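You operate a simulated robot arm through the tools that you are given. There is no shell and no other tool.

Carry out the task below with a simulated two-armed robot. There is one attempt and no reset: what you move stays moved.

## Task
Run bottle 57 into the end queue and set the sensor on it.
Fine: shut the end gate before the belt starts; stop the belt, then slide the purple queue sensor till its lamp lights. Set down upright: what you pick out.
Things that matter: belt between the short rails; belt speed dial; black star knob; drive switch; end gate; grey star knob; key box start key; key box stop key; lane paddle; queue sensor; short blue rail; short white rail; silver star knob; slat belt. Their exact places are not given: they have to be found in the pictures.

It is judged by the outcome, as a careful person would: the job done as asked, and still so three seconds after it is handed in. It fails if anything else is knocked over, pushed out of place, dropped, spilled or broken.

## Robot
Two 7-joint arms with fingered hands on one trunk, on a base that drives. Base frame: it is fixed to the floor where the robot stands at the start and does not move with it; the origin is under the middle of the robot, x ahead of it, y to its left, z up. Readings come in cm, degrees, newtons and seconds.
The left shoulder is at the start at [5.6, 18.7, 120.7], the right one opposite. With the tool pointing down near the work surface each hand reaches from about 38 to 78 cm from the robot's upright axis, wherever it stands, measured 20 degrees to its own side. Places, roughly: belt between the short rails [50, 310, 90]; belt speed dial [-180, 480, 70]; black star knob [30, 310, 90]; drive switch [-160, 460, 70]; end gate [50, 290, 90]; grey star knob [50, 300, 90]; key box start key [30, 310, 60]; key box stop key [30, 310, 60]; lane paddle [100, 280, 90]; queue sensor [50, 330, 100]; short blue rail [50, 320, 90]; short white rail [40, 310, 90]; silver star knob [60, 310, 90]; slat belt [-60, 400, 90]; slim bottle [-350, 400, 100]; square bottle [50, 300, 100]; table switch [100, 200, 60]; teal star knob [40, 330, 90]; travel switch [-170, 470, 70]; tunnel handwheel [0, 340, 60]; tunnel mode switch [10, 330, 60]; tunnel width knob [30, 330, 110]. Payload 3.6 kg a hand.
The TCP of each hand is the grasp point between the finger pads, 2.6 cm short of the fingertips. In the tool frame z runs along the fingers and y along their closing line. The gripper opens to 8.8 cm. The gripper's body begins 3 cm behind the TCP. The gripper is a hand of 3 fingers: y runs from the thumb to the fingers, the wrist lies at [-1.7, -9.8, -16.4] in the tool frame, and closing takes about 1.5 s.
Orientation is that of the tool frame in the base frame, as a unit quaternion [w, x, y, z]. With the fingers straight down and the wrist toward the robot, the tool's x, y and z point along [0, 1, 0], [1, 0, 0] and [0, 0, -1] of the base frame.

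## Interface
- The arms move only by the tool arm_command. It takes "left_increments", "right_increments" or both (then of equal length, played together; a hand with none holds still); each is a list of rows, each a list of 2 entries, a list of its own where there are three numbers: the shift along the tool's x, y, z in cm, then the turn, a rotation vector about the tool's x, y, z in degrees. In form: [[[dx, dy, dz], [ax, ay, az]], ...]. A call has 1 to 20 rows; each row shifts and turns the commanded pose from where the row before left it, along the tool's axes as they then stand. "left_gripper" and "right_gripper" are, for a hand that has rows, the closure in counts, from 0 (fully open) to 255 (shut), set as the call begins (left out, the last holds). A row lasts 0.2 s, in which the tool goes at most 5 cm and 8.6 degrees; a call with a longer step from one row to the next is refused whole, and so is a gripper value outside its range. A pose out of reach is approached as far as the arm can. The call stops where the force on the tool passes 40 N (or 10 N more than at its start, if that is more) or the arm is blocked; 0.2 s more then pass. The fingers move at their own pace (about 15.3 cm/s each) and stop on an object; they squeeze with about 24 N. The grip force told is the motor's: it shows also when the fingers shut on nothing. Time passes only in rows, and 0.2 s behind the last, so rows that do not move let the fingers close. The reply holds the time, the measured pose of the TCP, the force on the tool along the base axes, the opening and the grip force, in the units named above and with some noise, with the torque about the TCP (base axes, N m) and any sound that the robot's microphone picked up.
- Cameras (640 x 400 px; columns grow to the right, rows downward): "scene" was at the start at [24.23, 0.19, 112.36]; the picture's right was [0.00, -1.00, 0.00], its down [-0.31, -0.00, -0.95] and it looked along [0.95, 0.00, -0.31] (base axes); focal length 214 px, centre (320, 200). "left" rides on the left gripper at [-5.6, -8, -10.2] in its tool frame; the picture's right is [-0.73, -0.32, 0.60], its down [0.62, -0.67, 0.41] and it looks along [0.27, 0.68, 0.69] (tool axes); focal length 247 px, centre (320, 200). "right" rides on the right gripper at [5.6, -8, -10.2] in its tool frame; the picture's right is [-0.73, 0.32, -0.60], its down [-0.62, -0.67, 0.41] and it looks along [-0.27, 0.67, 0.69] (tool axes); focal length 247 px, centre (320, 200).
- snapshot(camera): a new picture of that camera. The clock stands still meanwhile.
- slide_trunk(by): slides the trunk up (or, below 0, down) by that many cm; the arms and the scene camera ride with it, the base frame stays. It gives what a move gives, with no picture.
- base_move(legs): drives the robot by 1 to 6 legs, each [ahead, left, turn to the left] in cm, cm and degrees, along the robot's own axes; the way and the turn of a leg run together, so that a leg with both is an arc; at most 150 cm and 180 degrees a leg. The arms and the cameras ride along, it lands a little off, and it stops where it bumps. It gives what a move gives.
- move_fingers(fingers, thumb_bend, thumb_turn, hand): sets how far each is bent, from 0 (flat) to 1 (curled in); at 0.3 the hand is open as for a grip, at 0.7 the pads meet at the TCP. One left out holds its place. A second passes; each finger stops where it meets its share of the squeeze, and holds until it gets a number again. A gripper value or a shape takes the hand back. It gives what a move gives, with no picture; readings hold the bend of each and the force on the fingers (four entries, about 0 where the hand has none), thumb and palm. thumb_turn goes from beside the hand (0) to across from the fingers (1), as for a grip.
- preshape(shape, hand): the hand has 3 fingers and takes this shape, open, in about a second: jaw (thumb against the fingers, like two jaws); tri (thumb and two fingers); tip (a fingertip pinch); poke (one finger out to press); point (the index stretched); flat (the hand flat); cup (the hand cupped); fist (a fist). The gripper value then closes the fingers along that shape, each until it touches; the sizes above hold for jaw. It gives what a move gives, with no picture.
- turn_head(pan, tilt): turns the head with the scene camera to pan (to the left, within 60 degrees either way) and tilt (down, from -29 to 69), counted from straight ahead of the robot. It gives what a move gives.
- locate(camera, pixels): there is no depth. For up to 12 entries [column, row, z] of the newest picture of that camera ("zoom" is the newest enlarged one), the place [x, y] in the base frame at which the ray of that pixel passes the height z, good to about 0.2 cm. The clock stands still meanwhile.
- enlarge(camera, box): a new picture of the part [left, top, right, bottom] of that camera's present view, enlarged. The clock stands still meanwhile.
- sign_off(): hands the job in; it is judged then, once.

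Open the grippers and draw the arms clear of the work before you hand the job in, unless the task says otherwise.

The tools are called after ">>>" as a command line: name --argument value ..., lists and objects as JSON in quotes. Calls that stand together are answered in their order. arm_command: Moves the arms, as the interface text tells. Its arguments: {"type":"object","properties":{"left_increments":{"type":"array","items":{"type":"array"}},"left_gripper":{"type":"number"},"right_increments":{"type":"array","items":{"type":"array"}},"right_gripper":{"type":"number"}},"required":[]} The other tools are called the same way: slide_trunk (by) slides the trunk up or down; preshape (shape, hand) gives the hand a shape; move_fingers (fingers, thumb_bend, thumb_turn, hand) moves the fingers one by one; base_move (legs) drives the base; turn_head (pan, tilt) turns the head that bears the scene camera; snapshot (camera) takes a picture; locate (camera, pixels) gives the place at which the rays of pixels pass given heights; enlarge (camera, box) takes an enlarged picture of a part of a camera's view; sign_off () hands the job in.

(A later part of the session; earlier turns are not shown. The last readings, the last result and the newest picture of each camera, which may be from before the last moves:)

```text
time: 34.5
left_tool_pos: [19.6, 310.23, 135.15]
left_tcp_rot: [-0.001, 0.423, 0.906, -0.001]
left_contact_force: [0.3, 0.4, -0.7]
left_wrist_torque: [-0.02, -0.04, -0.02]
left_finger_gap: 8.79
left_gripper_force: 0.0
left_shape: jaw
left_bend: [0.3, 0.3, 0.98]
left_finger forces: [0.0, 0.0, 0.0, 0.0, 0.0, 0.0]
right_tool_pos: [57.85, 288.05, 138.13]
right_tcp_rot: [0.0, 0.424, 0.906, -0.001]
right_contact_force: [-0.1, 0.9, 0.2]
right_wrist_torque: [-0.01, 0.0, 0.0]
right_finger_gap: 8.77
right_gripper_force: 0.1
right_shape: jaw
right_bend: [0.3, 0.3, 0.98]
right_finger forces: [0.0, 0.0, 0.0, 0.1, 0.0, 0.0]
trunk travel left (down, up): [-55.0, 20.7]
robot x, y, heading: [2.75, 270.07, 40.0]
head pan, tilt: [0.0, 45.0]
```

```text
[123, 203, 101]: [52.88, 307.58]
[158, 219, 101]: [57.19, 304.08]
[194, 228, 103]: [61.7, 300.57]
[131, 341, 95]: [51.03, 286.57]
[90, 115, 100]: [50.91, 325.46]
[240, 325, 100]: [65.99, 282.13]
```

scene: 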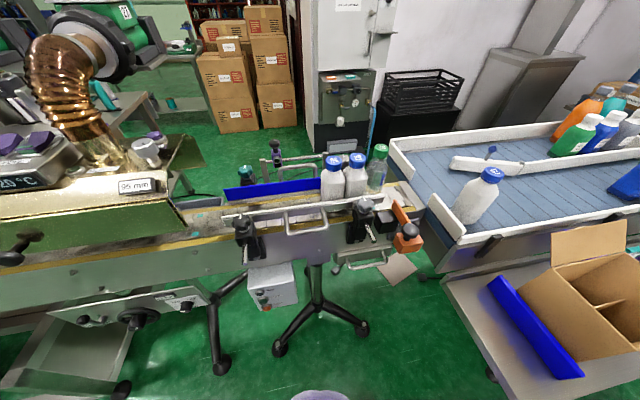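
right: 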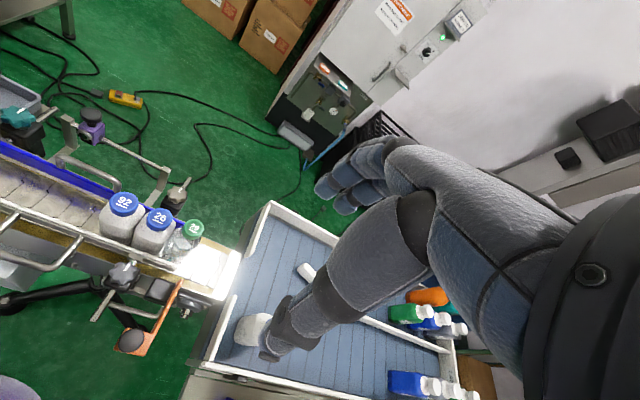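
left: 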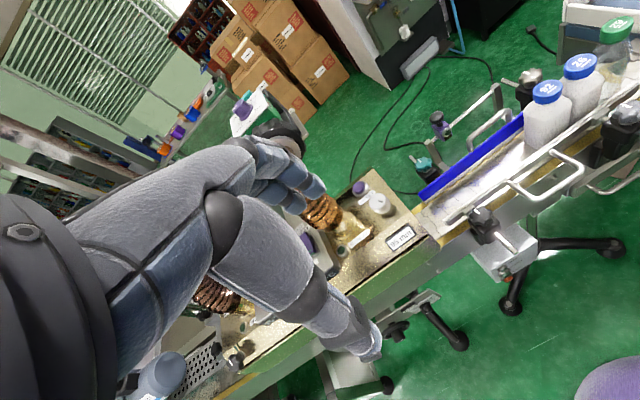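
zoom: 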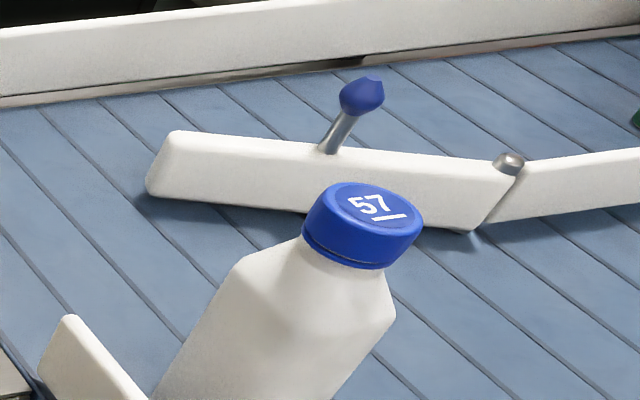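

Bottle 57's cap is at about (71.5,279,100.4). I move the right hand laterally above it and descend to TCP z≈118, well above the cap.

>>> arm_command --right_increments '[[[-3.3, 1, 0], [0, 0, 0]], [[-3.3, 1, 0], [0, 0, 0]], [[-3.2, 1, 0], [0, 0, 0]], [[-3.2, 1, 0], [0, 0, 0]], [[-3.0, 0.8, 0], [0, 0, 0]], [[0, 0, 4], [0, 0, 0]], [[0, 0, 4], [0, 0, 0]], [[0, 0, 4], [0, 0, 0]], [[0, 0, 4], [0, 0, 0]], [[0, 0, 4], [0, 0, 0]], [[0, 0, 0], [0, 0, 0]]]'

>>> snapshot --camera "right"

>>> snapshot --camera "scene"

```text
time: 36.9
left_tool_pos: [19.17, 310.05, 135.18]
left_tcp_rot: [0.0, 0.423, 0.906, 0.0]
left_contact_force: [1.0, -0.2, -0.9]
left_wrist_torque: [0.0, 0.02, 0.01]
left_finger_gap: 8.78
left_gripper_force: 0.1
left_shape: jaw
left_bend: [0.3, 0.3, 0.98]
left_finger forces: [0.1, 0.0, 0.0, 0.1, 0.0, 0.0]
right_tool_pos: [71.59, 278.91, 118.17]
right_tcp_rot: [0.0, 0.424, 0.906, 0.0]
right_contact_force: [0.1, -0.6, -0.8]
right_wrist_torque: [-0.03, 0.01, 0.0]
right_finger_gap: 8.75
right_gripper_force: 0.1
right_shape: jaw
right_bend: [0.3, 0.3, 0.98]
right_finger forces: [0.1, 0.1, 0.0, 0.0, 0.0, 0.0]
trunk travel left (down, up): [-55.0, 20.7]
robot x, y, heading: [3.01, 270.28, 39.8]
head pan, tilt: [0.0, 45.0]
```

```text
taken
```

right: 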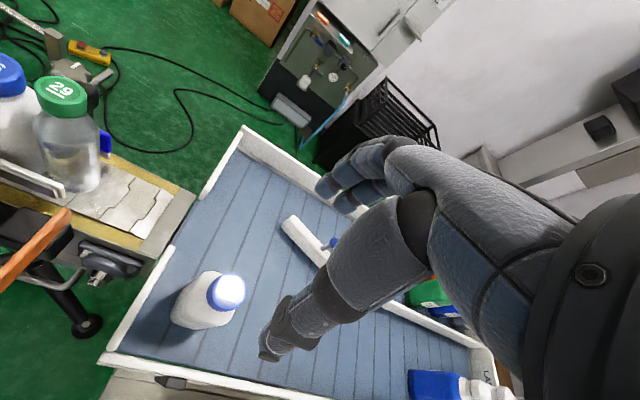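

```text
taken
```

scene: 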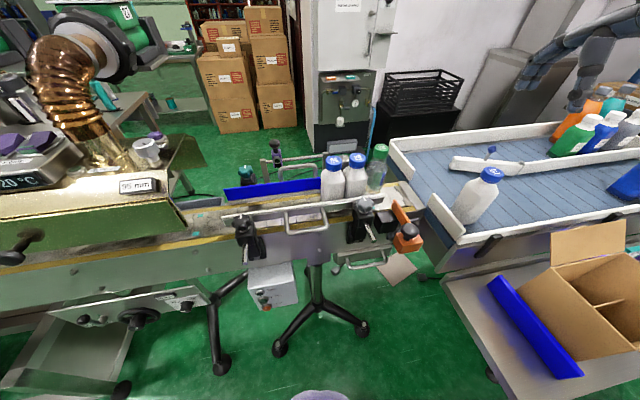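

I check the hand in the scene picture by enlarging the upper right.

>>> enlarge --camera "scene" --box '[480, 0, 640, 100]'

>>> locate --camera "right" --pixels '[[228, 292, 100.4], [200, 300, 98], [203, 325, 88], [110, 355, 92], [318, 190, 115], [265, 355, 115]]'

>>> locate --camera "scene" --pixels '[[492.6, 172.4, 100.4], [520, 85, 115], [553, 113, 118]]'

```text
4.00 times, centred on (560, 50) of scene
```

zoom: 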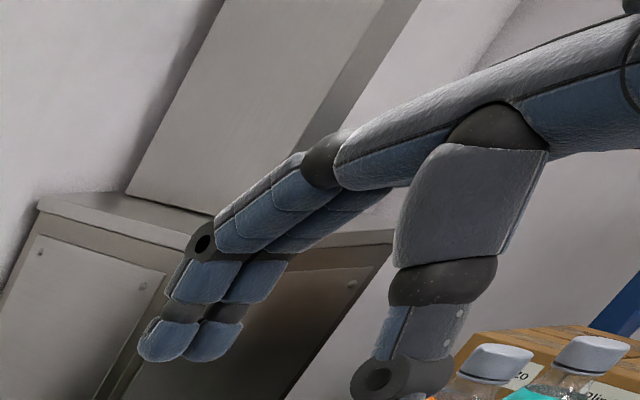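

```text
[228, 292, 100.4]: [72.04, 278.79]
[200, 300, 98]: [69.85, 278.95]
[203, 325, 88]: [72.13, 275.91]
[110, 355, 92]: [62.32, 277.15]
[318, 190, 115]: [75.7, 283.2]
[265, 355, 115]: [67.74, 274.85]
```

```text
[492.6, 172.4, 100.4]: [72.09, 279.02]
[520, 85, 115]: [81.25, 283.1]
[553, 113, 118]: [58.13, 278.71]
```

Both cameras agree: cap 57 at (72.05,278.9,100.4) and TCP is right above it. I enlarge the bottle in the right view to see its yaw and what surrounds it.

>>> enlarge --camera "right" --box '[100, 210, 308, 340]'

```text
3.08 times, centred on (204, 275) of right
```

zoom: 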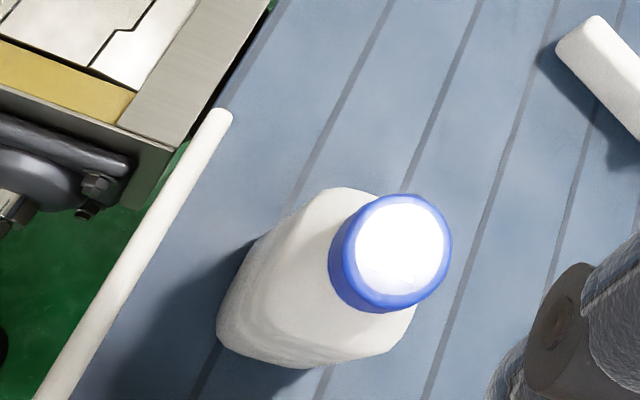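

Bottle 57's sides are roughly aligned with the lane slats, so keeping the hand's world yaw will keep it aligned. I descend to TCP z≈99.2 around the cap, with fingers still open.

>>> arm_command --right_increments '[[[-0.3, 0.35, 3], [0, 0, 0]], [[0, 0, 3], [0, 0, 0]], [[0, 0, 3], [0, 0, 0]], [[0, 0, 3], [0, 0, 0]], [[0, 0, 3], [0, 0, 0]], [[0, 0, 2.5], [0, 0, 0]], [[0, 0, 1.5], [0, 0, 0]], [[0, 0, 0], [0, 0, 0]]]'

>>> snapshot --camera "right"

>>> enlarge --camera "scene" --box '[420, 100, 580, 200]'

```text
time: 38.7
left_tool_pos: [19.33, 310.09, 135.2]
left_tcp_rot: [0.0, 0.424, 0.906, 0.0]
left_contact_force: [-0.7, -0.6, -0.1]
left_wrist_torque: [0.01, -0.01, 0.0]
left_finger_gap: 8.77
left_gripper_force: 0.0
left_shape: jaw
left_bend: [0.3, 0.3, 0.98]
left_finger forces: [0.0, 0.0, 0.1, 0.0, 0.1, 0.1]
right_tool_pos: [72.18, 278.69, 99.05]
right_tcp_rot: [0.001, 0.424, 0.906, 0.0]
right_contact_force: [0.2, -0.1, -0.9]
right_wrist_torque: [0.0, 0.01, 0.0]
right_finger_gap: 8.76
right_gripper_force: 0.1
right_shape: jaw
right_bend: [0.3, 0.3, 0.98]
right_finger forces: [0.0, 0.0, 0.1, 0.0, 0.0, 0.1]
trunk travel left (down, up): [-55.0, 20.7]
robot x, y, heading: [3.06, 269.85, 40.0]
head pan, tilt: [0.0, 45.0]
```

```text
taken
```

right: 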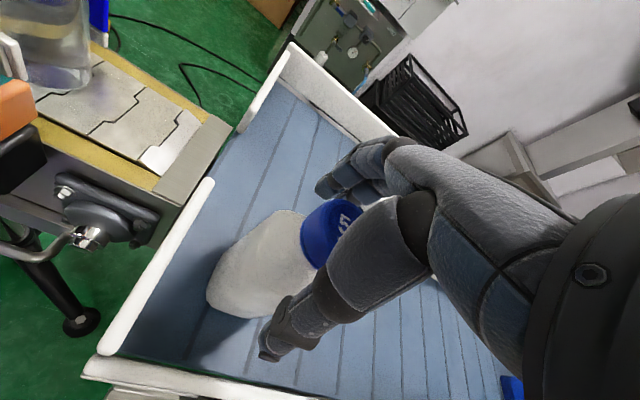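

```text
4.00 times, centred on (500, 150) of scene
```

zoom: 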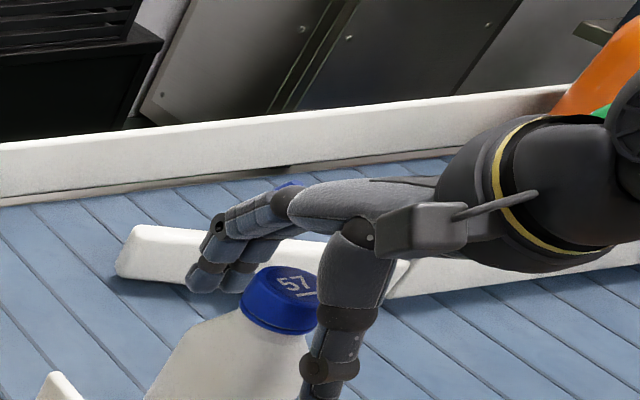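

The cap sits at the expected TCP pixel (~(330,235)) between thumb and fingers. I close the right gripper.

>>> arm_command --right_increments '[[[0, 0, 0], [0, 0, 0]], [[0, 0, 0], [0, 0, 0]], [[0, 0, 0], [0, 0, 0]], [[0, 0, 0], [0, 0, 0]], [[0, 0, 0], [0, 0, 0]], [[0, 0, 0], [0, 0, 0]], [[0, 0, 0], [0, 0, 0]], [[0, 0, 0], [0, 0, 0]]]' --right_gripper 255

>>> enlarge --camera "scene" --box '[420, 100, 580, 200]'

>>> snapshot --camera "right"

```text
time: 40.5
left_tool_pos: [19.27, 310.05, 135.19]
left_tcp_rot: [0.0, 0.423, 0.906, -0.001]
left_contact_force: [-0.7, 0.6, 0.0]
left_wrist_torque: [0.03, -0.03, -0.02]
left_finger_gap: 8.79
left_gripper_force: 0.1
left_shape: jaw
left_bend: [0.3, 0.3, 0.98]
left_finger forces: [0.1, 0.0, 0.0, 0.1, 0.0, 0.0]
right_tool_pos: [72.17, 278.62, 99.37]
right_tcp_rot: [0.001, 0.424, 0.906, 0.001]
right_contact_force: [5.4, 0.8, 13.7]
right_wrist_torque: [0.03, -0.27, 0.07]
right_finger_gap: 3.62
right_gripper_force: 23.2
right_shape: jaw
right_bend: [0.53, 0.65, 1.0]
right_finger forces: [4.7, 21.9, 0.0, 0.0, 20.3, 0.0]
trunk travel left (down, up): [-55.0, 20.7]
robot x, y, heading: [3.11, 269.74, 39.8]
head pan, tilt: [0.0, 45.0]
```

```text
4.00 times, centred on (500, 150) of scene
```

zoom: 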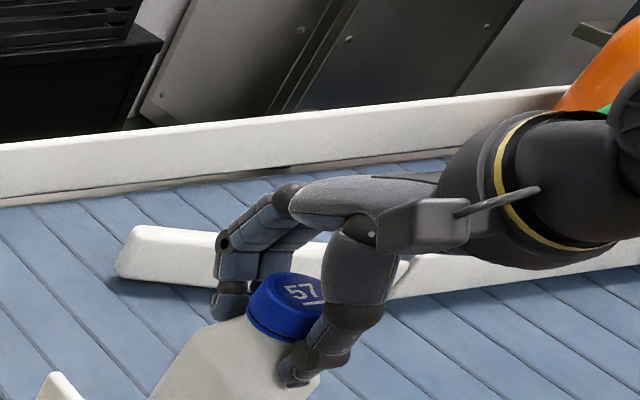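

```text
taken
```

right: 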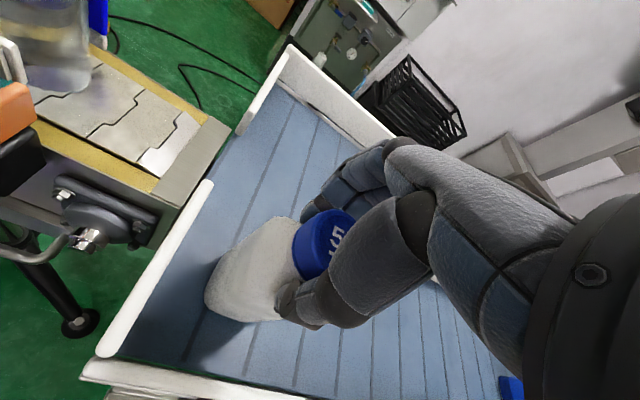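

Gap is 3.6 cm on the cap with about 20 N from thumb and one finger. I lift gently by 2 cm and check that the bottle comes up upright.

>>> arm_command --right_increments '[[[0, 0, -0.5], [0, 0, 0]], [[0, 0, -0.5], [0, 0, 0]], [[0, 0, -0.5], [0, 0, 0]], [[0, 0, -0.5], [0, 0, 0]], [[0, 0, 0], [0, 0, 0]]]'

>>> enlarge --camera "scene" --box '[420, 130, 580, 230]'

>>> snapshot --camera "right"

```text
time: 41.7
left_tool_pos: [19.37, 310.15, 135.13]
left_tcp_rot: [0.0, 0.424, 0.906, 0.001]
left_contact_force: [0.1, 0.0, -0.5]
left_wrist_torque: [-0.01, 0.02, 0.02]
left_finger_gap: 8.75
left_gripper_force: 0.2
left_shape: jaw
left_bend: [0.3, 0.3, 0.98]
left_finger forces: [0.1, 0.0, 0.1, 0.0, 0.1, 0.0]
right_tool_pos: [72.08, 278.58, 101.06]
right_tcp_rot: [0.0, 0.424, 0.906, 0.0]
right_contact_force: [-0.3, 0.8, -3.6]
right_wrist_torque: [0.0, -0.03, 0.0]
right_finger_gap: 3.26
right_gripper_force: 23.9
right_shape: jaw
right_bend: [0.56, 0.67, 1.0]
right_finger forces: [9.9, 8.0, 0.0, 0.0, 17.6, 0.1]
trunk travel left (down, up): [-55.0, 20.7]
robot x, y, heading: [3.1, 270.26, 40.2]
head pan, tilt: [0.0, 45.0]
```

```text
4.00 times, centred on (500, 180) of scene
```

zoom: 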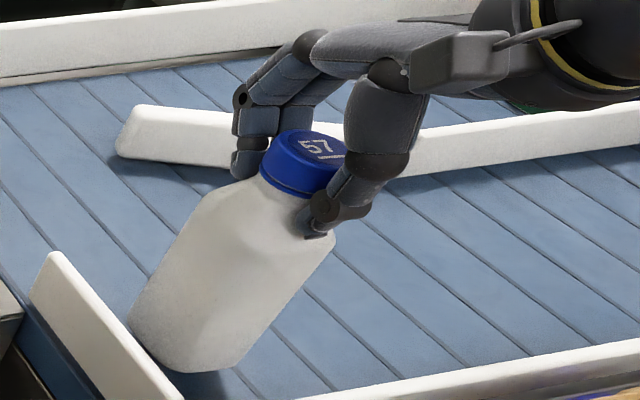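

```text
taken
```

right: 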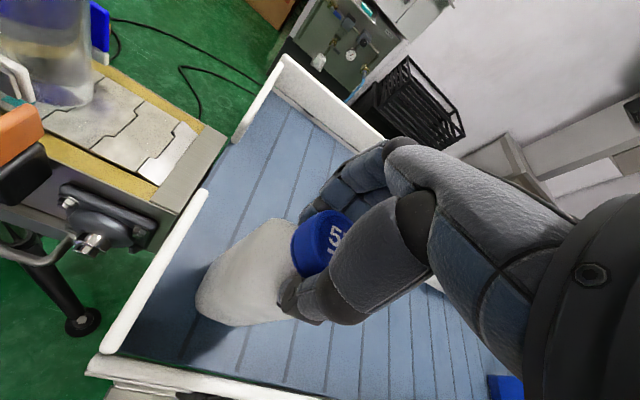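

The bottle hangs from the neck (about 3.6 N weight). I lift it by 20 cm to clear the other bottles.

>>> arm_command --right_increments '[[[0, 0, -1], [0, 0, 0]], [[0, 0, -2], [0, 0, 0]], [[0, 0, -2.5], [0, 0, 0]], [[0, 0, -2.5], [0, 0, 0]], [[0, 0, -2.5], [0, 0, 0]], [[0, 0, -2.5], [0, 0, 0]], [[0, 0, -2.5], [0, 0, 0]], [[0, 0, -2.5], [0, 0, 0]], [[0, 0, -1.5], [0, 0, 0]], [[0, 0, -0.5], [0, 0, 0]], [[0, 0, 0], [0, 0, 0]]]'

>>> snapshot --camera "scene"

>>> snapshot --camera "right"

```text
time: 44.1
left_tool_pos: [19.32, 310.03, 135.21]
left_tcp_rot: [0.0, 0.424, 0.906, 0.001]
left_contact_force: [-0.4, 0.2, -1.4]
left_wrist_torque: [-0.02, 0.02, -0.01]
left_finger_gap: 8.76
left_gripper_force: 0.0
left_shape: jaw
left_bend: [0.3, 0.3, 0.98]
left_finger forces: [0.0, 0.0, 0.1, 0.1, 0.0, 0.0]
right_tool_pos: [72.01, 278.61, 121.1]
right_tcp_rot: [0.0, 0.424, 0.906, 0.0]
right_contact_force: [0.7, -0.4, -3.4]
right_wrist_torque: [-0.01, -0.02, -0.04]
right_finger_gap: 3.23
right_gripper_force: 24.3
right_shape: jaw
right_bend: [0.56, 0.67, 1.0]
right_finger forces: [10.4, 7.9, 0.1, 0.0, 18.3, 0.0]
trunk travel left (down, up): [-55.0, 20.7]
robot x, y, heading: [3.2, 270.11, 39.6]
head pan, tilt: [0.0, 45.0]
```

```text
taken
```

scene: 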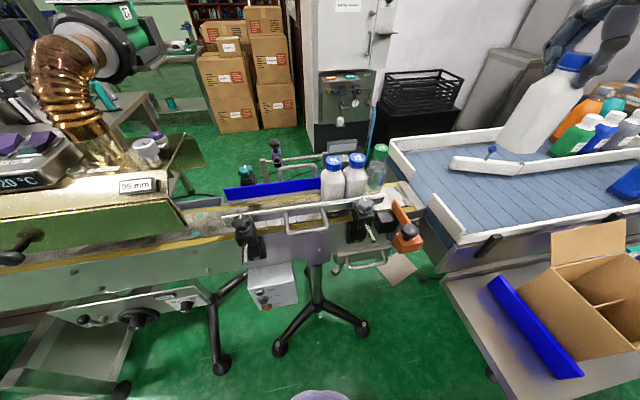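

```text
taken
```

right: 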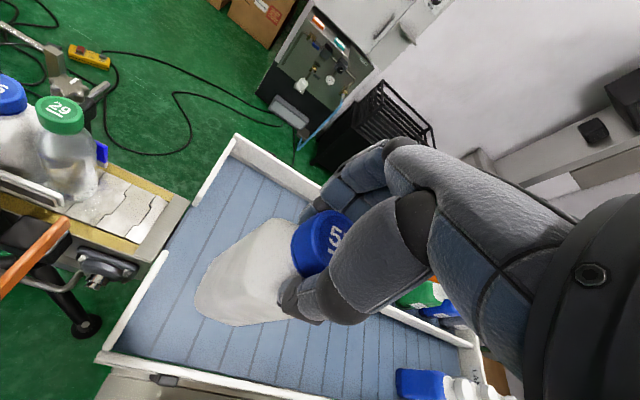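

Bottle 57 is held well. Before crossing, I raise the left hand out of the way (up 22 cm and a little outward).

>>> arm_command --left_increments '[[[1.5, 0, -3.5], [0, 0, 0]], [[1.5, 0, -3.5], [0, 0, 0]], [[1.5, 0, -3.5], [0, 0, 0]], [[1.5, 0, -3.5], [0, 0, 0]], [[1, 0, -3.5], [0, 0, 0]], [[1, 0, -3.5], [0, 0, 0]], [[0, 0, 0], [0, 0, 0]]]'

>>> snapshot --camera "left"

```text
time: 45.7
left_tool_pos: [14.26, 316.29, 156.32]
left_tcp_rot: [0.0, 0.425, 0.905, 0.0]
left_contact_force: [-0.3, -0.1, -0.4]
left_wrist_torque: [0.02, -0.04, -0.01]
left_finger_gap: 8.79
left_gripper_force: 0.0
left_shape: jaw
left_bend: [0.3, 0.3, 0.98]
left_finger forces: [0.0, 0.1, 0.1, 0.1, 0.0, 0.1]
right_tool_pos: [72.14, 278.7, 121.1]
right_tcp_rot: [0.0, 0.425, 0.905, -0.001]
right_contact_force: [-0.3, -0.3, -3.7]
right_wrist_torque: [-0.03, -0.04, -0.01]
right_finger_gap: 3.2
right_gripper_force: 24.6
right_shape: jaw
right_bend: [0.56, 0.67, 1.0]
right_finger forces: [10.5, 7.9, 0.0, 0.0, 18.2, 0.0]
trunk travel left (down, up): [-55.0, 20.7]
robot x, y, heading: [3.3, 270.09, 39.5]
head pan, tilt: [0.0, 45.0]
```

```text
taken
```

left: 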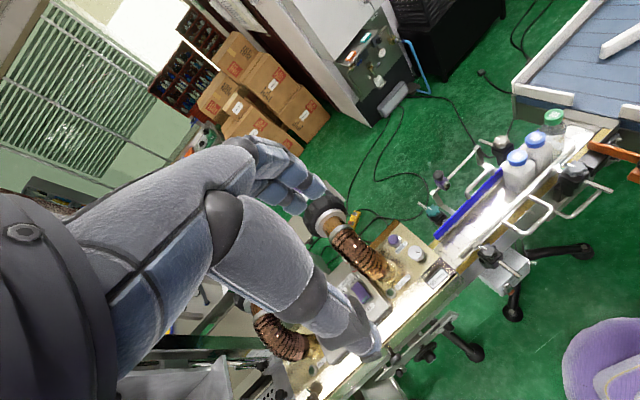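

The left hand is up at z=156 and gives an overview. I carry the bottle leftward (tool +x) about 25 cm at height, first half.

>>> arm_command --right_increments '[[[1, 0, 0], [0, 0, 0]], [[2, 0, 0], [0, 0, 0]], [[2.5, 0.1, 0], [0, 0, 0]], [[2.5, 0.1, 0], [0, 0, 0]], [[2.5, 0.1, 0], [0, 0, 0]], [[2.5, 0.1, 0], [0, 0, 0]], [[2.5, 0.1, 0], [0, 0, 0]], [[2.5, 0.1, 0], [0, 0, 0]], [[2.5, 0.1, 0], [0, 0, 0]], [[2.5, 0.1, 0], [0, 0, 0]], [[1.5, 0, 0], [0, 0, 0]], [[0.5, 0, 0], [0, 0, 0]]]'

>>> snapshot --camera "left"

>>> snapshot --camera "scene"

```text
time: 48.3
left_tool_pos: [14.18, 316.33, 156.41]
left_tcp_rot: [0.0, 0.423, 0.906, 0.0]
left_contact_force: [0.4, 0.6, 0.1]
left_wrist_torque: [0.01, -0.03, 0.03]
left_finger_gap: 8.75
left_gripper_force: 0.1
left_shape: jaw
left_bend: [0.3, 0.3, 0.98]
left_finger forces: [0.0, 0.1, 0.0, 0.0, 0.0, 0.0]
right_tool_pos: [56.8, 298.53, 121.31]
right_tcp_rot: [0.0, 0.425, 0.905, 0.0]
right_contact_force: [0.5, -0.4, -3.4]
right_wrist_torque: [0.0, -0.03, 0.02]
right_finger_gap: 3.22
right_gripper_force: 24.1
right_shape: jaw
right_bend: [0.56, 0.67, 1.0]
right_finger forces: [11.4, 8.6, 0.1, 0.0, 18.5, 0.1]
trunk travel left (down, up): [-55.0, 20.7]
robot x, y, heading: [3.0, 269.87, 39.8]
head pan, tilt: [0.0, 45.0]
```

```text
taken
```

left: 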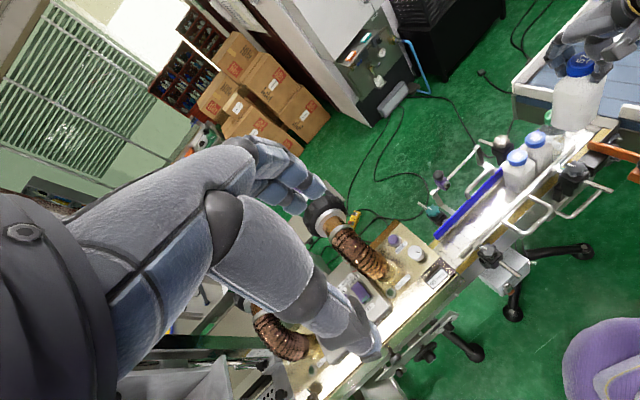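

```text
taken
```

scene: 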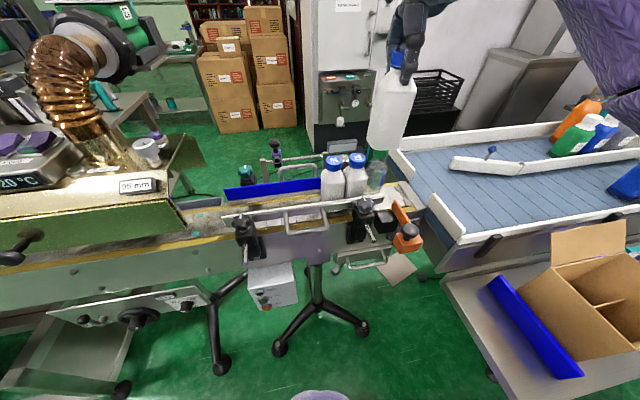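

I check the height of the held bottle's base (pixel (388,146)) against the standing bottles before crossing over them.

>>> locate --camera "scene" --pixels '[[388, 146, 106], [388, 146, 108], [388, 146, 110], [371, 143, 108], [406, 138, 108]]'

>>> enlarge --camera "left" --box '[480, 30, 640, 130]'

>>> enlarge --camera "scene" --box '[320, 30, 480, 130]'

```text
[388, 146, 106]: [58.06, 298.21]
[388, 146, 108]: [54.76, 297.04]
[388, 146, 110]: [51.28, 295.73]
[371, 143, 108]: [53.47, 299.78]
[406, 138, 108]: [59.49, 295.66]
```

```text
4.00 times, centred on (560, 80) of left
```

zoom: 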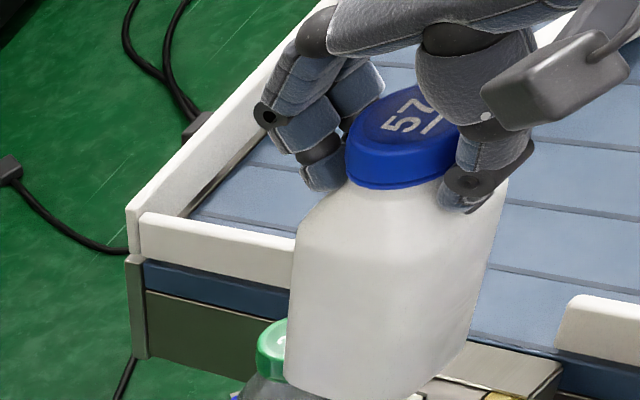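

```text
4.00 times, centred on (400, 80) of scene
```

zoom: 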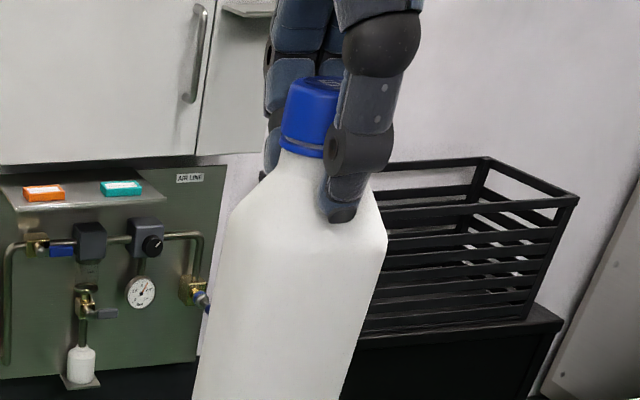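

The base of the held bottle is at about z=107, clear of the 101–104 caps. I continue the carry to above (41.0,317.4).

>>> arm_command --right_increments '[[[1, 0, 0], [0, 0, 0]], [[2, 0, 0], [0, 0, 0]], [[2.5, 0, 0], [0, 0, 0]], [[2.5, 0, 0], [0, 0, 0]], [[2.5, 0, 0], [0, 0, 0]], [[2.5, 0, 0], [0, 0, 0]], [[2.5, 0, 0], [0, 0, 0]], [[2.5, 0, 0], [0, 0, 0]], [[2.5, 0, 0], [0, 0, 0]], [[2.2, 0, 0], [0, 0, 0]], [[1.5, 0, 0], [0, 0, 0]], [[0.5, 0, 0], [0, 0, 0]], [[0, 0, 0], [0, 0, 0]]]'

>>> snapshot --camera "left"

>>> snapshot --camera "scene"

>>> snapshot --camera "right"

```text
time: 51.1
left_tool_pos: [14.11, 316.38, 156.39]
left_tcp_rot: [0.0, 0.424, 0.906, 0.0]
left_contact_force: [-0.5, -1.1, 0.2]
left_wrist_torque: [0.04, -0.01, 0.01]
left_finger_gap: 8.78
left_gripper_force: 0.1
left_shape: jaw
left_bend: [0.3, 0.3, 0.98]
left_finger forces: [0.0, 0.0, 0.1, 0.0, 0.0, 0.1]
right_tool_pos: [41.06, 317.55, 121.01]
right_tcp_rot: [0.001, 0.425, 0.905, 0.0]
right_contact_force: [0.5, -0.2, -3.2]
right_wrist_torque: [-0.01, -0.04, 0.0]
right_finger_gap: 3.19
right_gripper_force: 24.2
right_shape: jaw
right_bend: [0.56, 0.67, 1.0]
right_finger forces: [12.3, 8.0, 0.0, 0.0, 19.2, 0.1]
trunk travel left (down, up): [-55.0, 20.7]
robot x, y, heading: [2.82, 270.09, 40.2]
head pan, tilt: [0.0, 45.0]
```

```text
taken
```

left: 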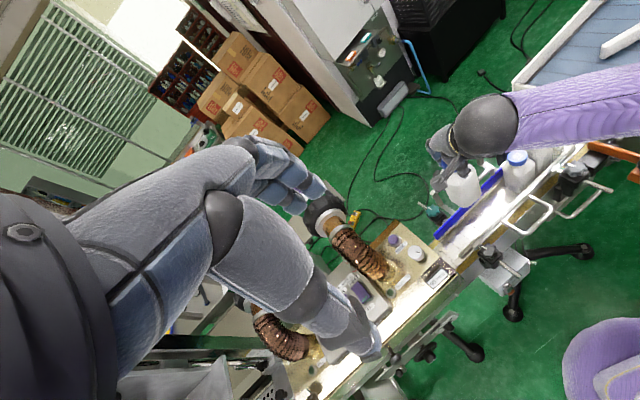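

```text
taken
```

scene: 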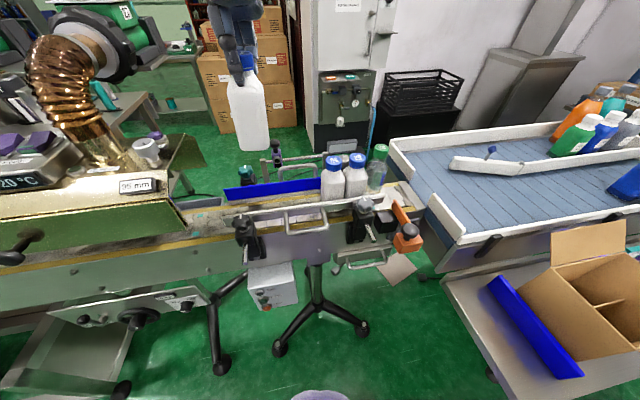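

```text
taken
```

right: 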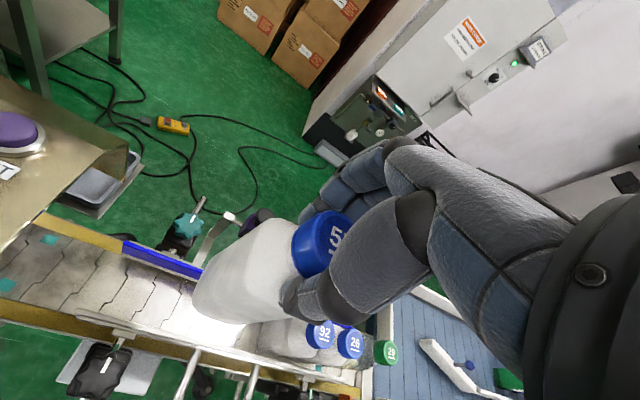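

The bottle is over the space between the rails. I enlarge to judge tilt and yaw before lowering.

>>> enlarge --camera "scene" --box '[190, 50, 318, 130]'

>>> enlarge --camera "scene" --box '[190, 90, 350, 190]'

>>> enlarge --camera "left" --box '[400, 130, 560, 230]'

>>> enlarge --camera "right" --box '[160, 180, 400, 330]'

```text
5.00 times, centred on (254, 90) of scene
```

zoom: 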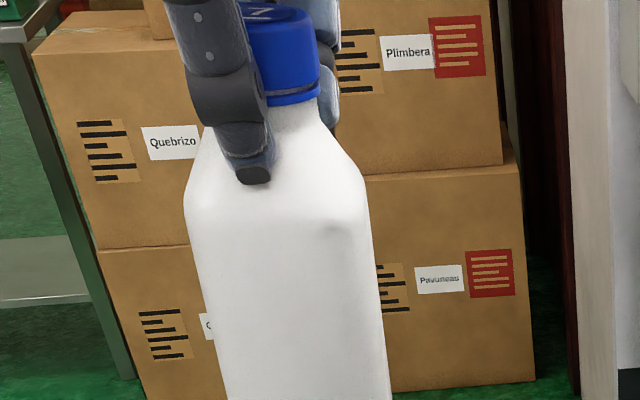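

```text
4.00 times, centred on (270, 140) of scene
```

zoom: 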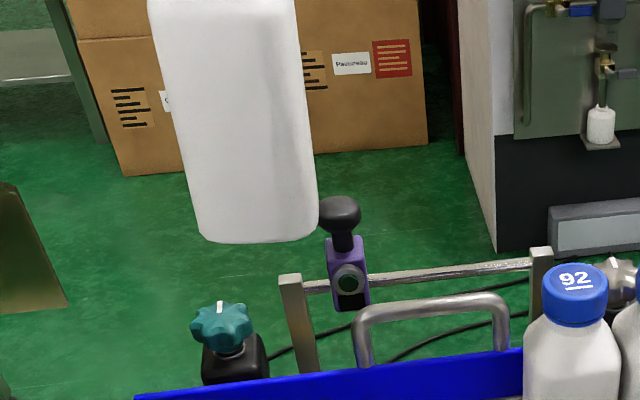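

```text
4.00 times, centred on (480, 180) of left
```

zoom: 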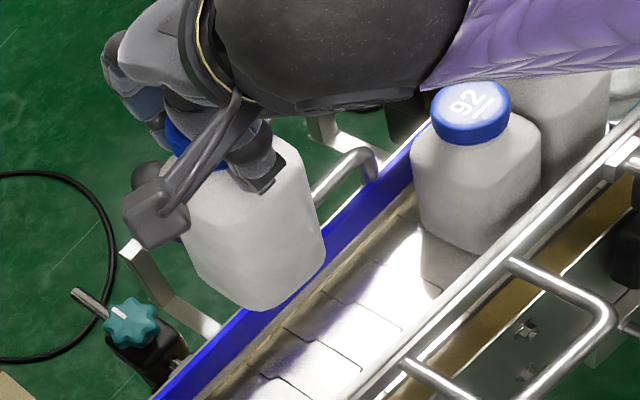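

```text
2.67 times, centred on (280, 255) of right
```

zoom: 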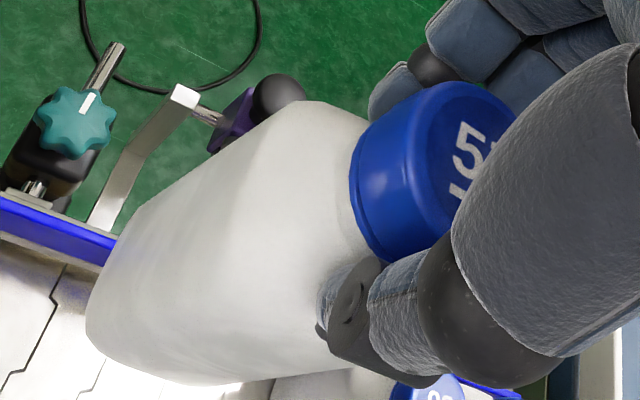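

The bottle leans about 5° (its base swung to the robot's left); yaw is aligned with the rail. I rotate the hand −5° about tool y to make it vertical and look again.

>>> arm_command --right_increments '[[[0, 0, 0], [0, -2.5, 0]], [[0, 0, 0], [0, -2.5, 0]], [[0, 0, 0], [0, 0, 0]]]'

>>> enlarge --camera "scene" --box '[190, 70, 318, 150]'

>>> enlarge --camera "left" --box '[400, 130, 560, 230]'

```text
time: 51.9
left_tool_pos: [14.18, 316.31, 156.39]
left_tcp_rot: [0.0, 0.423, 0.906, 0.001]
left_contact_force: [0.1, 0.4, -0.4]
left_wrist_torque: [0.0, -0.01, 0.0]
left_finger_gap: 8.74
left_gripper_force: 0.1
left_shape: jaw
left_bend: [0.3, 0.3, 0.98]
left_finger forces: [0.1, 0.0, 0.0, 0.0, 0.0, 0.0]
right_tool_pos: [42.41, 316.46, 121.05]
right_tcp_rot: [0.04, 0.424, 0.905, -0.019]
right_contact_force: [-0.3, -0.3, -3.0]
right_wrist_torque: [0.01, -0.01, -0.01]
right_finger_gap: 3.19
right_gripper_force: 23.9
right_shape: jaw
right_bend: [0.56, 0.67, 1.0]
right_finger forces: [12.8, 7.6, 0.1, 0.0, 19.0, 0.0]
right hand out of reach, approached as far as the arm can: row 1, 2
trunk travel left (down, up): [-55.0, 20.7]
robot x, y, heading: [2.87, 270.02, 39.9]
head pan, tilt: [0.0, 45.0]
```

```text
5.00 times, centred on (254, 110) of scene
```

zoom: 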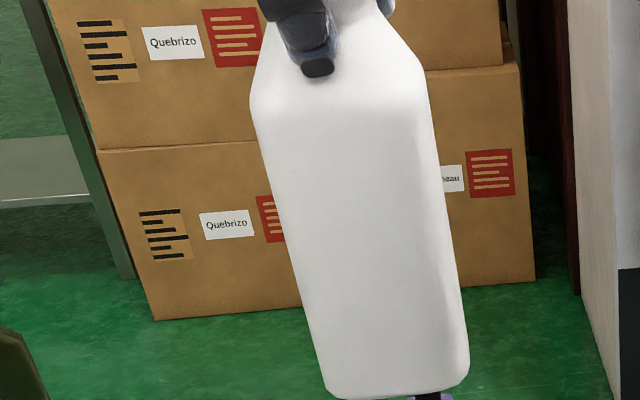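

```text
4.00 times, centred on (480, 180) of left
```

zoom: 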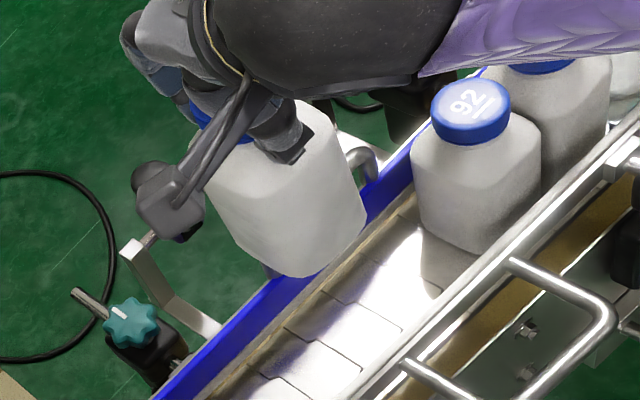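

The arm is at its reach limit crossing left, so I strafe the base 12 cm to its left and then will bring the hand back into place.

>>> base_move --legs '[[0, 12, 0]]'

>>> snapshot --camera "scene"

```text
time: 53.1
left_tool_pos: [6.41, 325.6, 156.51]
left_tcp_rot: [-0.001, 0.423, 0.906, 0.0]
left_contact_force: [-0.4, 0.1, 0.5]
left_wrist_torque: [0.01, -0.01, -0.02]
left_finger_gap: 8.77
left_gripper_force: 0.0
left_shape: jaw
left_bend: [0.3, 0.3, 0.98]
left_finger forces: [0.0, 0.0, 0.1, 0.0, 0.0, 0.0]
right_tool_pos: [34.62, 325.7, 121.16]
right_tcp_rot: [0.04, 0.424, 0.905, -0.019]
right_contact_force: [-0.3, -0.7, -3.2]
right_wrist_torque: [0.03, -0.02, -0.02]
right_finger_gap: 3.2
right_gripper_force: 24.1
right_shape: jaw
right_bend: [0.56, 0.67, 1.0]
right_finger forces: [12.7, 7.7, 0.0, 0.1, 19.1, 0.0]
trunk travel left (down, up): [-55.0, 20.7]
robot x, y, heading: [-4.84, 279.65, 39.8]
head pan, tilt: [0.0, 45.0]
```

```text
taken
```

scene: 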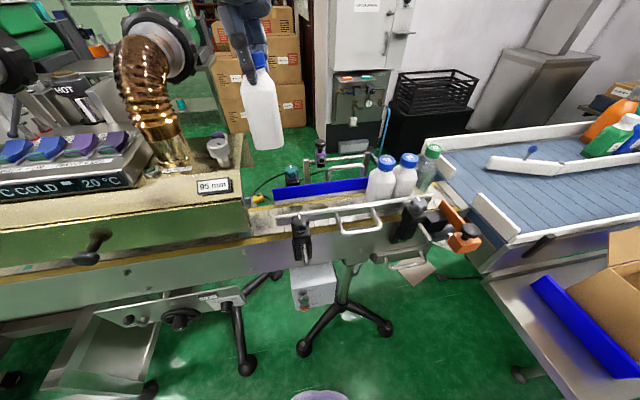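

Now I bring the hand back right by 10.5 cm to over (41.0,317.4) and trim the tilt by +1°.

>>> arm_command --right_increments '[[[-1.5, -0.1, 0.13], [0, 0.5, 0]], [[-2.5, -0.1, 0.2], [0, 0.5, 0]], [[-2.5, -0.1, 0.2], [0, 0, 0]], [[-2.4, -0.1, 0.2], [0, 0, 0]], [[-1.5, 0, 0.13], [0, 0, 0]], [[0, 0, 0], [0, 0, 0]], [[0, 0, 0], [0, 0, 0]]]'

>>> snapshot --camera "scene"

>>> enlarge --camera "scene" --box '[240, 60, 400, 160]'

>>> enlarge --camera "left" --box '[440, 110, 600, 210]'

```text
time: 54.7
left_tool_pos: [6.38, 325.55, 156.3]
left_tcp_rot: [0.001, 0.423, 0.906, 0.0]
left_contact_force: [0.2, 0.7, -0.5]
left_wrist_torque: [0.01, 0.01, 0.0]
left_finger_gap: 8.77
left_gripper_force: 0.0
left_shape: jaw
left_bend: [0.3, 0.3, 0.98]
left_finger forces: [0.0, 0.0, 0.1, 0.0, 0.0, 0.0]
right_tool_pos: [41.15, 317.56, 120.99]
right_tcp_rot: [0.031, 0.425, 0.905, -0.015]
right_contact_force: [0.2, 0.1, -2.5]
right_wrist_torque: [0.0, -0.03, 0.0]
right_finger_gap: 3.18
right_gripper_force: 24.5
right_shape: jaw
right_bend: [0.56, 0.67, 1.0]
right_finger forces: [13.0, 7.6, 0.0, 0.0, 19.6, 0.1]
trunk travel left (down, up): [-55.0, 20.7]
robot x, y, heading: [-4.91, 279.17, 40.3]
head pan, tilt: [0.0, 45.0]
```

```text
taken
```

scene: 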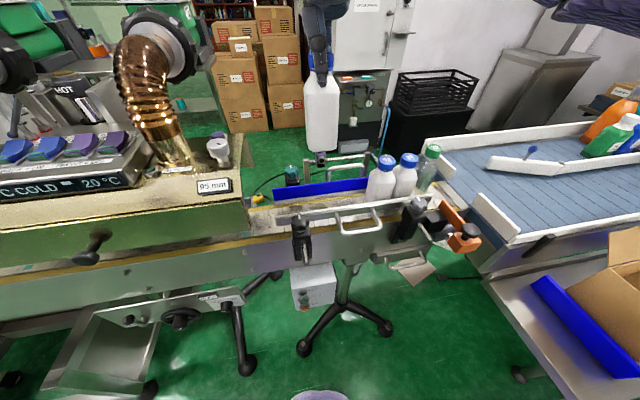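

```text
4.00 times, centred on (320, 110) of scene
```

zoom: 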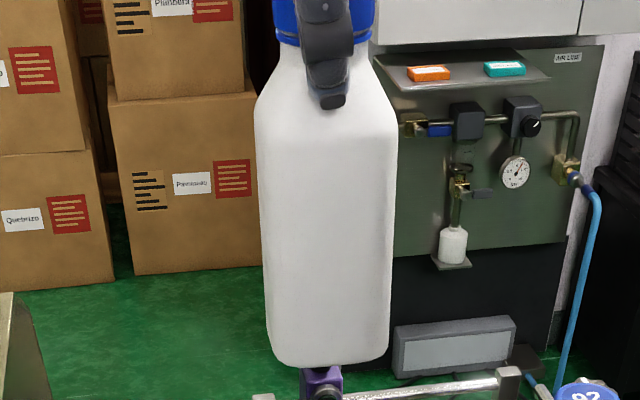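

```text
4.00 times, centred on (520, 160) of left
```

zoom: 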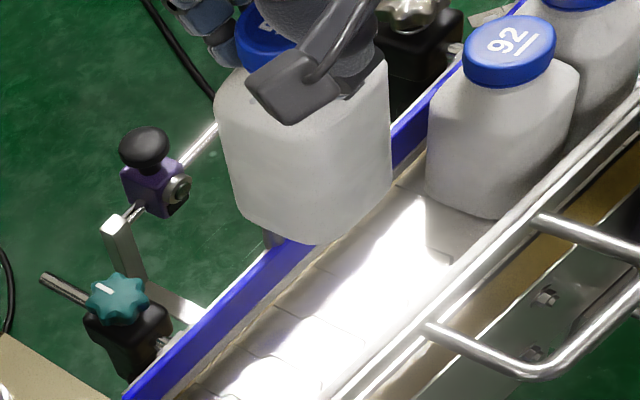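

The bottle now hangs vertical. I triangulate its base corners with the two cameras to check where it will land relative to the rails.

>>> locate --camera "left" --pixels '[[518.8, 170.8, 107], [518.8, 170.8, 109], [498.8, 163.8, 107], [537, 156, 107]]'

>>> locate --camera "scene" --pixels '[[308.8, 148.8, 107], [308.8, 148.8, 109], [336.3, 148, 107], [336.3, 148, 109], [321, 151.5, 107]]'

```text
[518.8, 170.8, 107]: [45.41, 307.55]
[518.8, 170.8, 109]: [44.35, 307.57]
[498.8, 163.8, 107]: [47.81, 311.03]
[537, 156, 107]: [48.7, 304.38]
```

```text
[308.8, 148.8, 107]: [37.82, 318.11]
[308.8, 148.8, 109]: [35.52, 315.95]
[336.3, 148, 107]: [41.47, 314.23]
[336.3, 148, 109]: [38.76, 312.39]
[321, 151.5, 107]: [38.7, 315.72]
```

The left locate used an old picture; I take a new left snapshot and repeat.

>>> snapshot --camera "left"

>>> locate --camera "left" --pixels '[[518.8, 170.8, 106], [518.8, 170.8, 108], [498.8, 163.8, 106], [498.8, 163.8, 108], [537, 156, 106], [537, 156, 108]]'

```text
taken
```

left: 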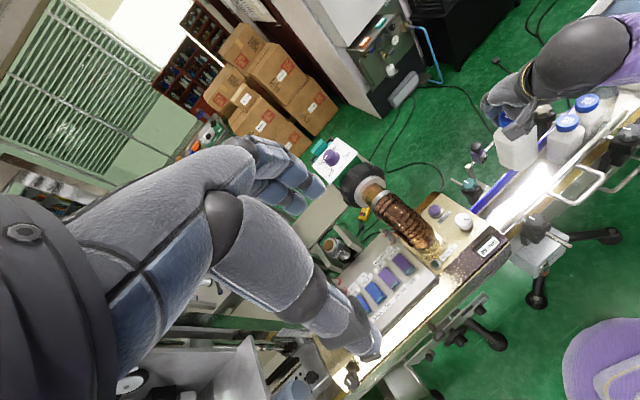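

```text
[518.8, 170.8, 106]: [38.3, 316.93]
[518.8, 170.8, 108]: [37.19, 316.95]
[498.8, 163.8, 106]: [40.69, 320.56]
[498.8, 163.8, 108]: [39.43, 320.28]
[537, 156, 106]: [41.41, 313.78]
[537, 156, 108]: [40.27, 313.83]
```

I enlarge bottle 92's foot on the belt to get the belt surface height.

>>> enlarge --camera "scene" --box '[336, 145, 464, 225]'

>>> locate --camera "scene" --pixels '[[386, 160, 101], [407.5, 158.5, 101], [375, 209, 88], [375, 209, 86], [268, 235, 88]]'

```text
5.00 times, centred on (400, 185) of scene
```

zoom: 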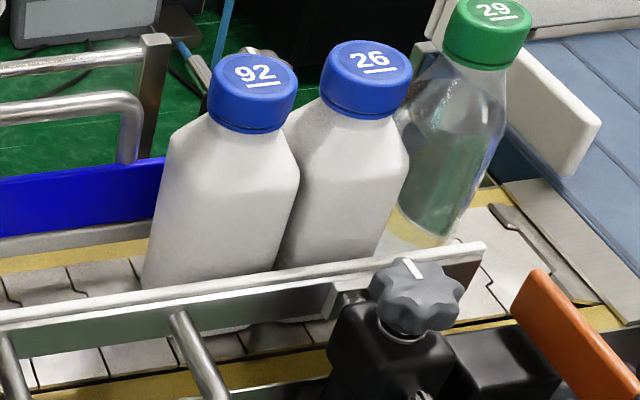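

```text
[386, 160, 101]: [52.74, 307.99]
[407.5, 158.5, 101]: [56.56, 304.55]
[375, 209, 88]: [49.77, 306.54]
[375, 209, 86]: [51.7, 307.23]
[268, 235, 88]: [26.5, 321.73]
```

Belt surface is about z=88 and the held base about 107, centred between the rails. I lower by 16 cm (compensating the 4° tool tilt), then check.

>>> arm_command --right_increments '[[[0.07, 0.3, 1], [0, 0, 0]], [[0.17, 0.2, 2.5], [0, 0, 0]], [[0.17, 0, 2.5], [0, 0, 0]], [[0.17, 0, 2.5], [0, 0, 0]], [[0.17, 0, 2.5], [0, 0, 0]], [[0.17, 0, 2.5], [0, 0, 0]], [[0.1, 0, 1.5], [0, 0, 0]], [[0.07, 0, 1], [0, 0, 0]], [[0, 0, 0], [0, 0, 0]]]'

>>> snapshot --camera "scene"

>>> enlarge --camera "scene" --box '[256, 130, 384, 210]'

>>> enlarge --camera "left" --box '[440, 130, 600, 230]'

```text
time: 56.7
left_tool_pos: [6.41, 325.73, 156.48]
left_tcp_rot: [0.001, 0.424, 0.905, 0.0]
left_contact_force: [-0.6, -0.1, -0.2]
left_wrist_torque: [-0.03, 0.03, 0.02]
left_finger_gap: 8.74
left_gripper_force: 0.0
left_shape: jaw
left_bend: [0.3, 0.3, 0.98]
left_finger forces: [0.0, 0.0, 0.1, 0.0, 0.1, 0.0]
right_tool_pos: [41.44, 317.93, 105.01]
right_tcp_rot: [0.031, 0.423, 0.905, -0.016]
right_contact_force: [0.3, 0.5, -2.8]
right_wrist_torque: [0.04, -0.01, -0.02]
right_finger_gap: 3.16
right_gripper_force: 24.3
right_shape: jaw
right_bend: [0.56, 0.67, 1.0]
right_finger forces: [12.9, 7.6, 0.1, 0.0, 19.3, 0.0]
trunk travel left (down, up): [-55.0, 20.7]
robot x, y, heading: [-5.03, 279.36, 39.9]
head pan, tilt: [0.0, 45.0]
```

```text
taken
```

scene: 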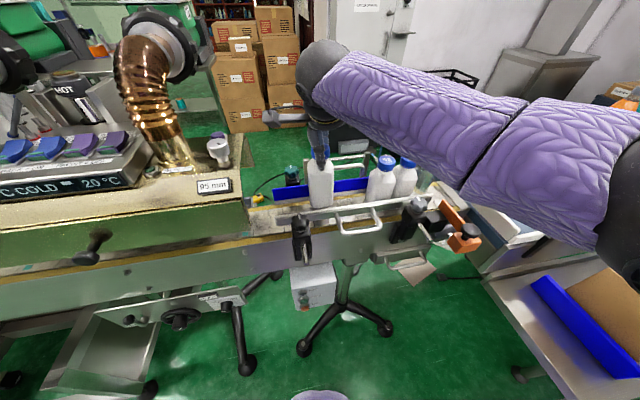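

```text
5.00 times, centred on (320, 170) of scene
```

zoom: 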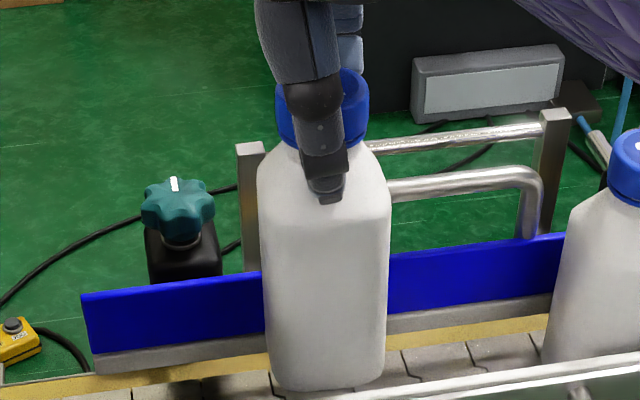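

```text
4.00 times, centred on (520, 180) of left
```

zoom: 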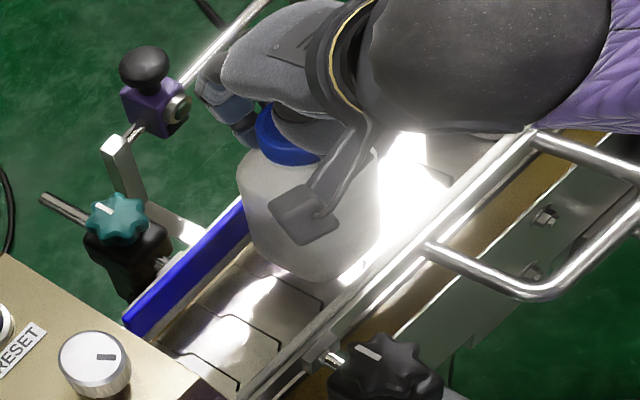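

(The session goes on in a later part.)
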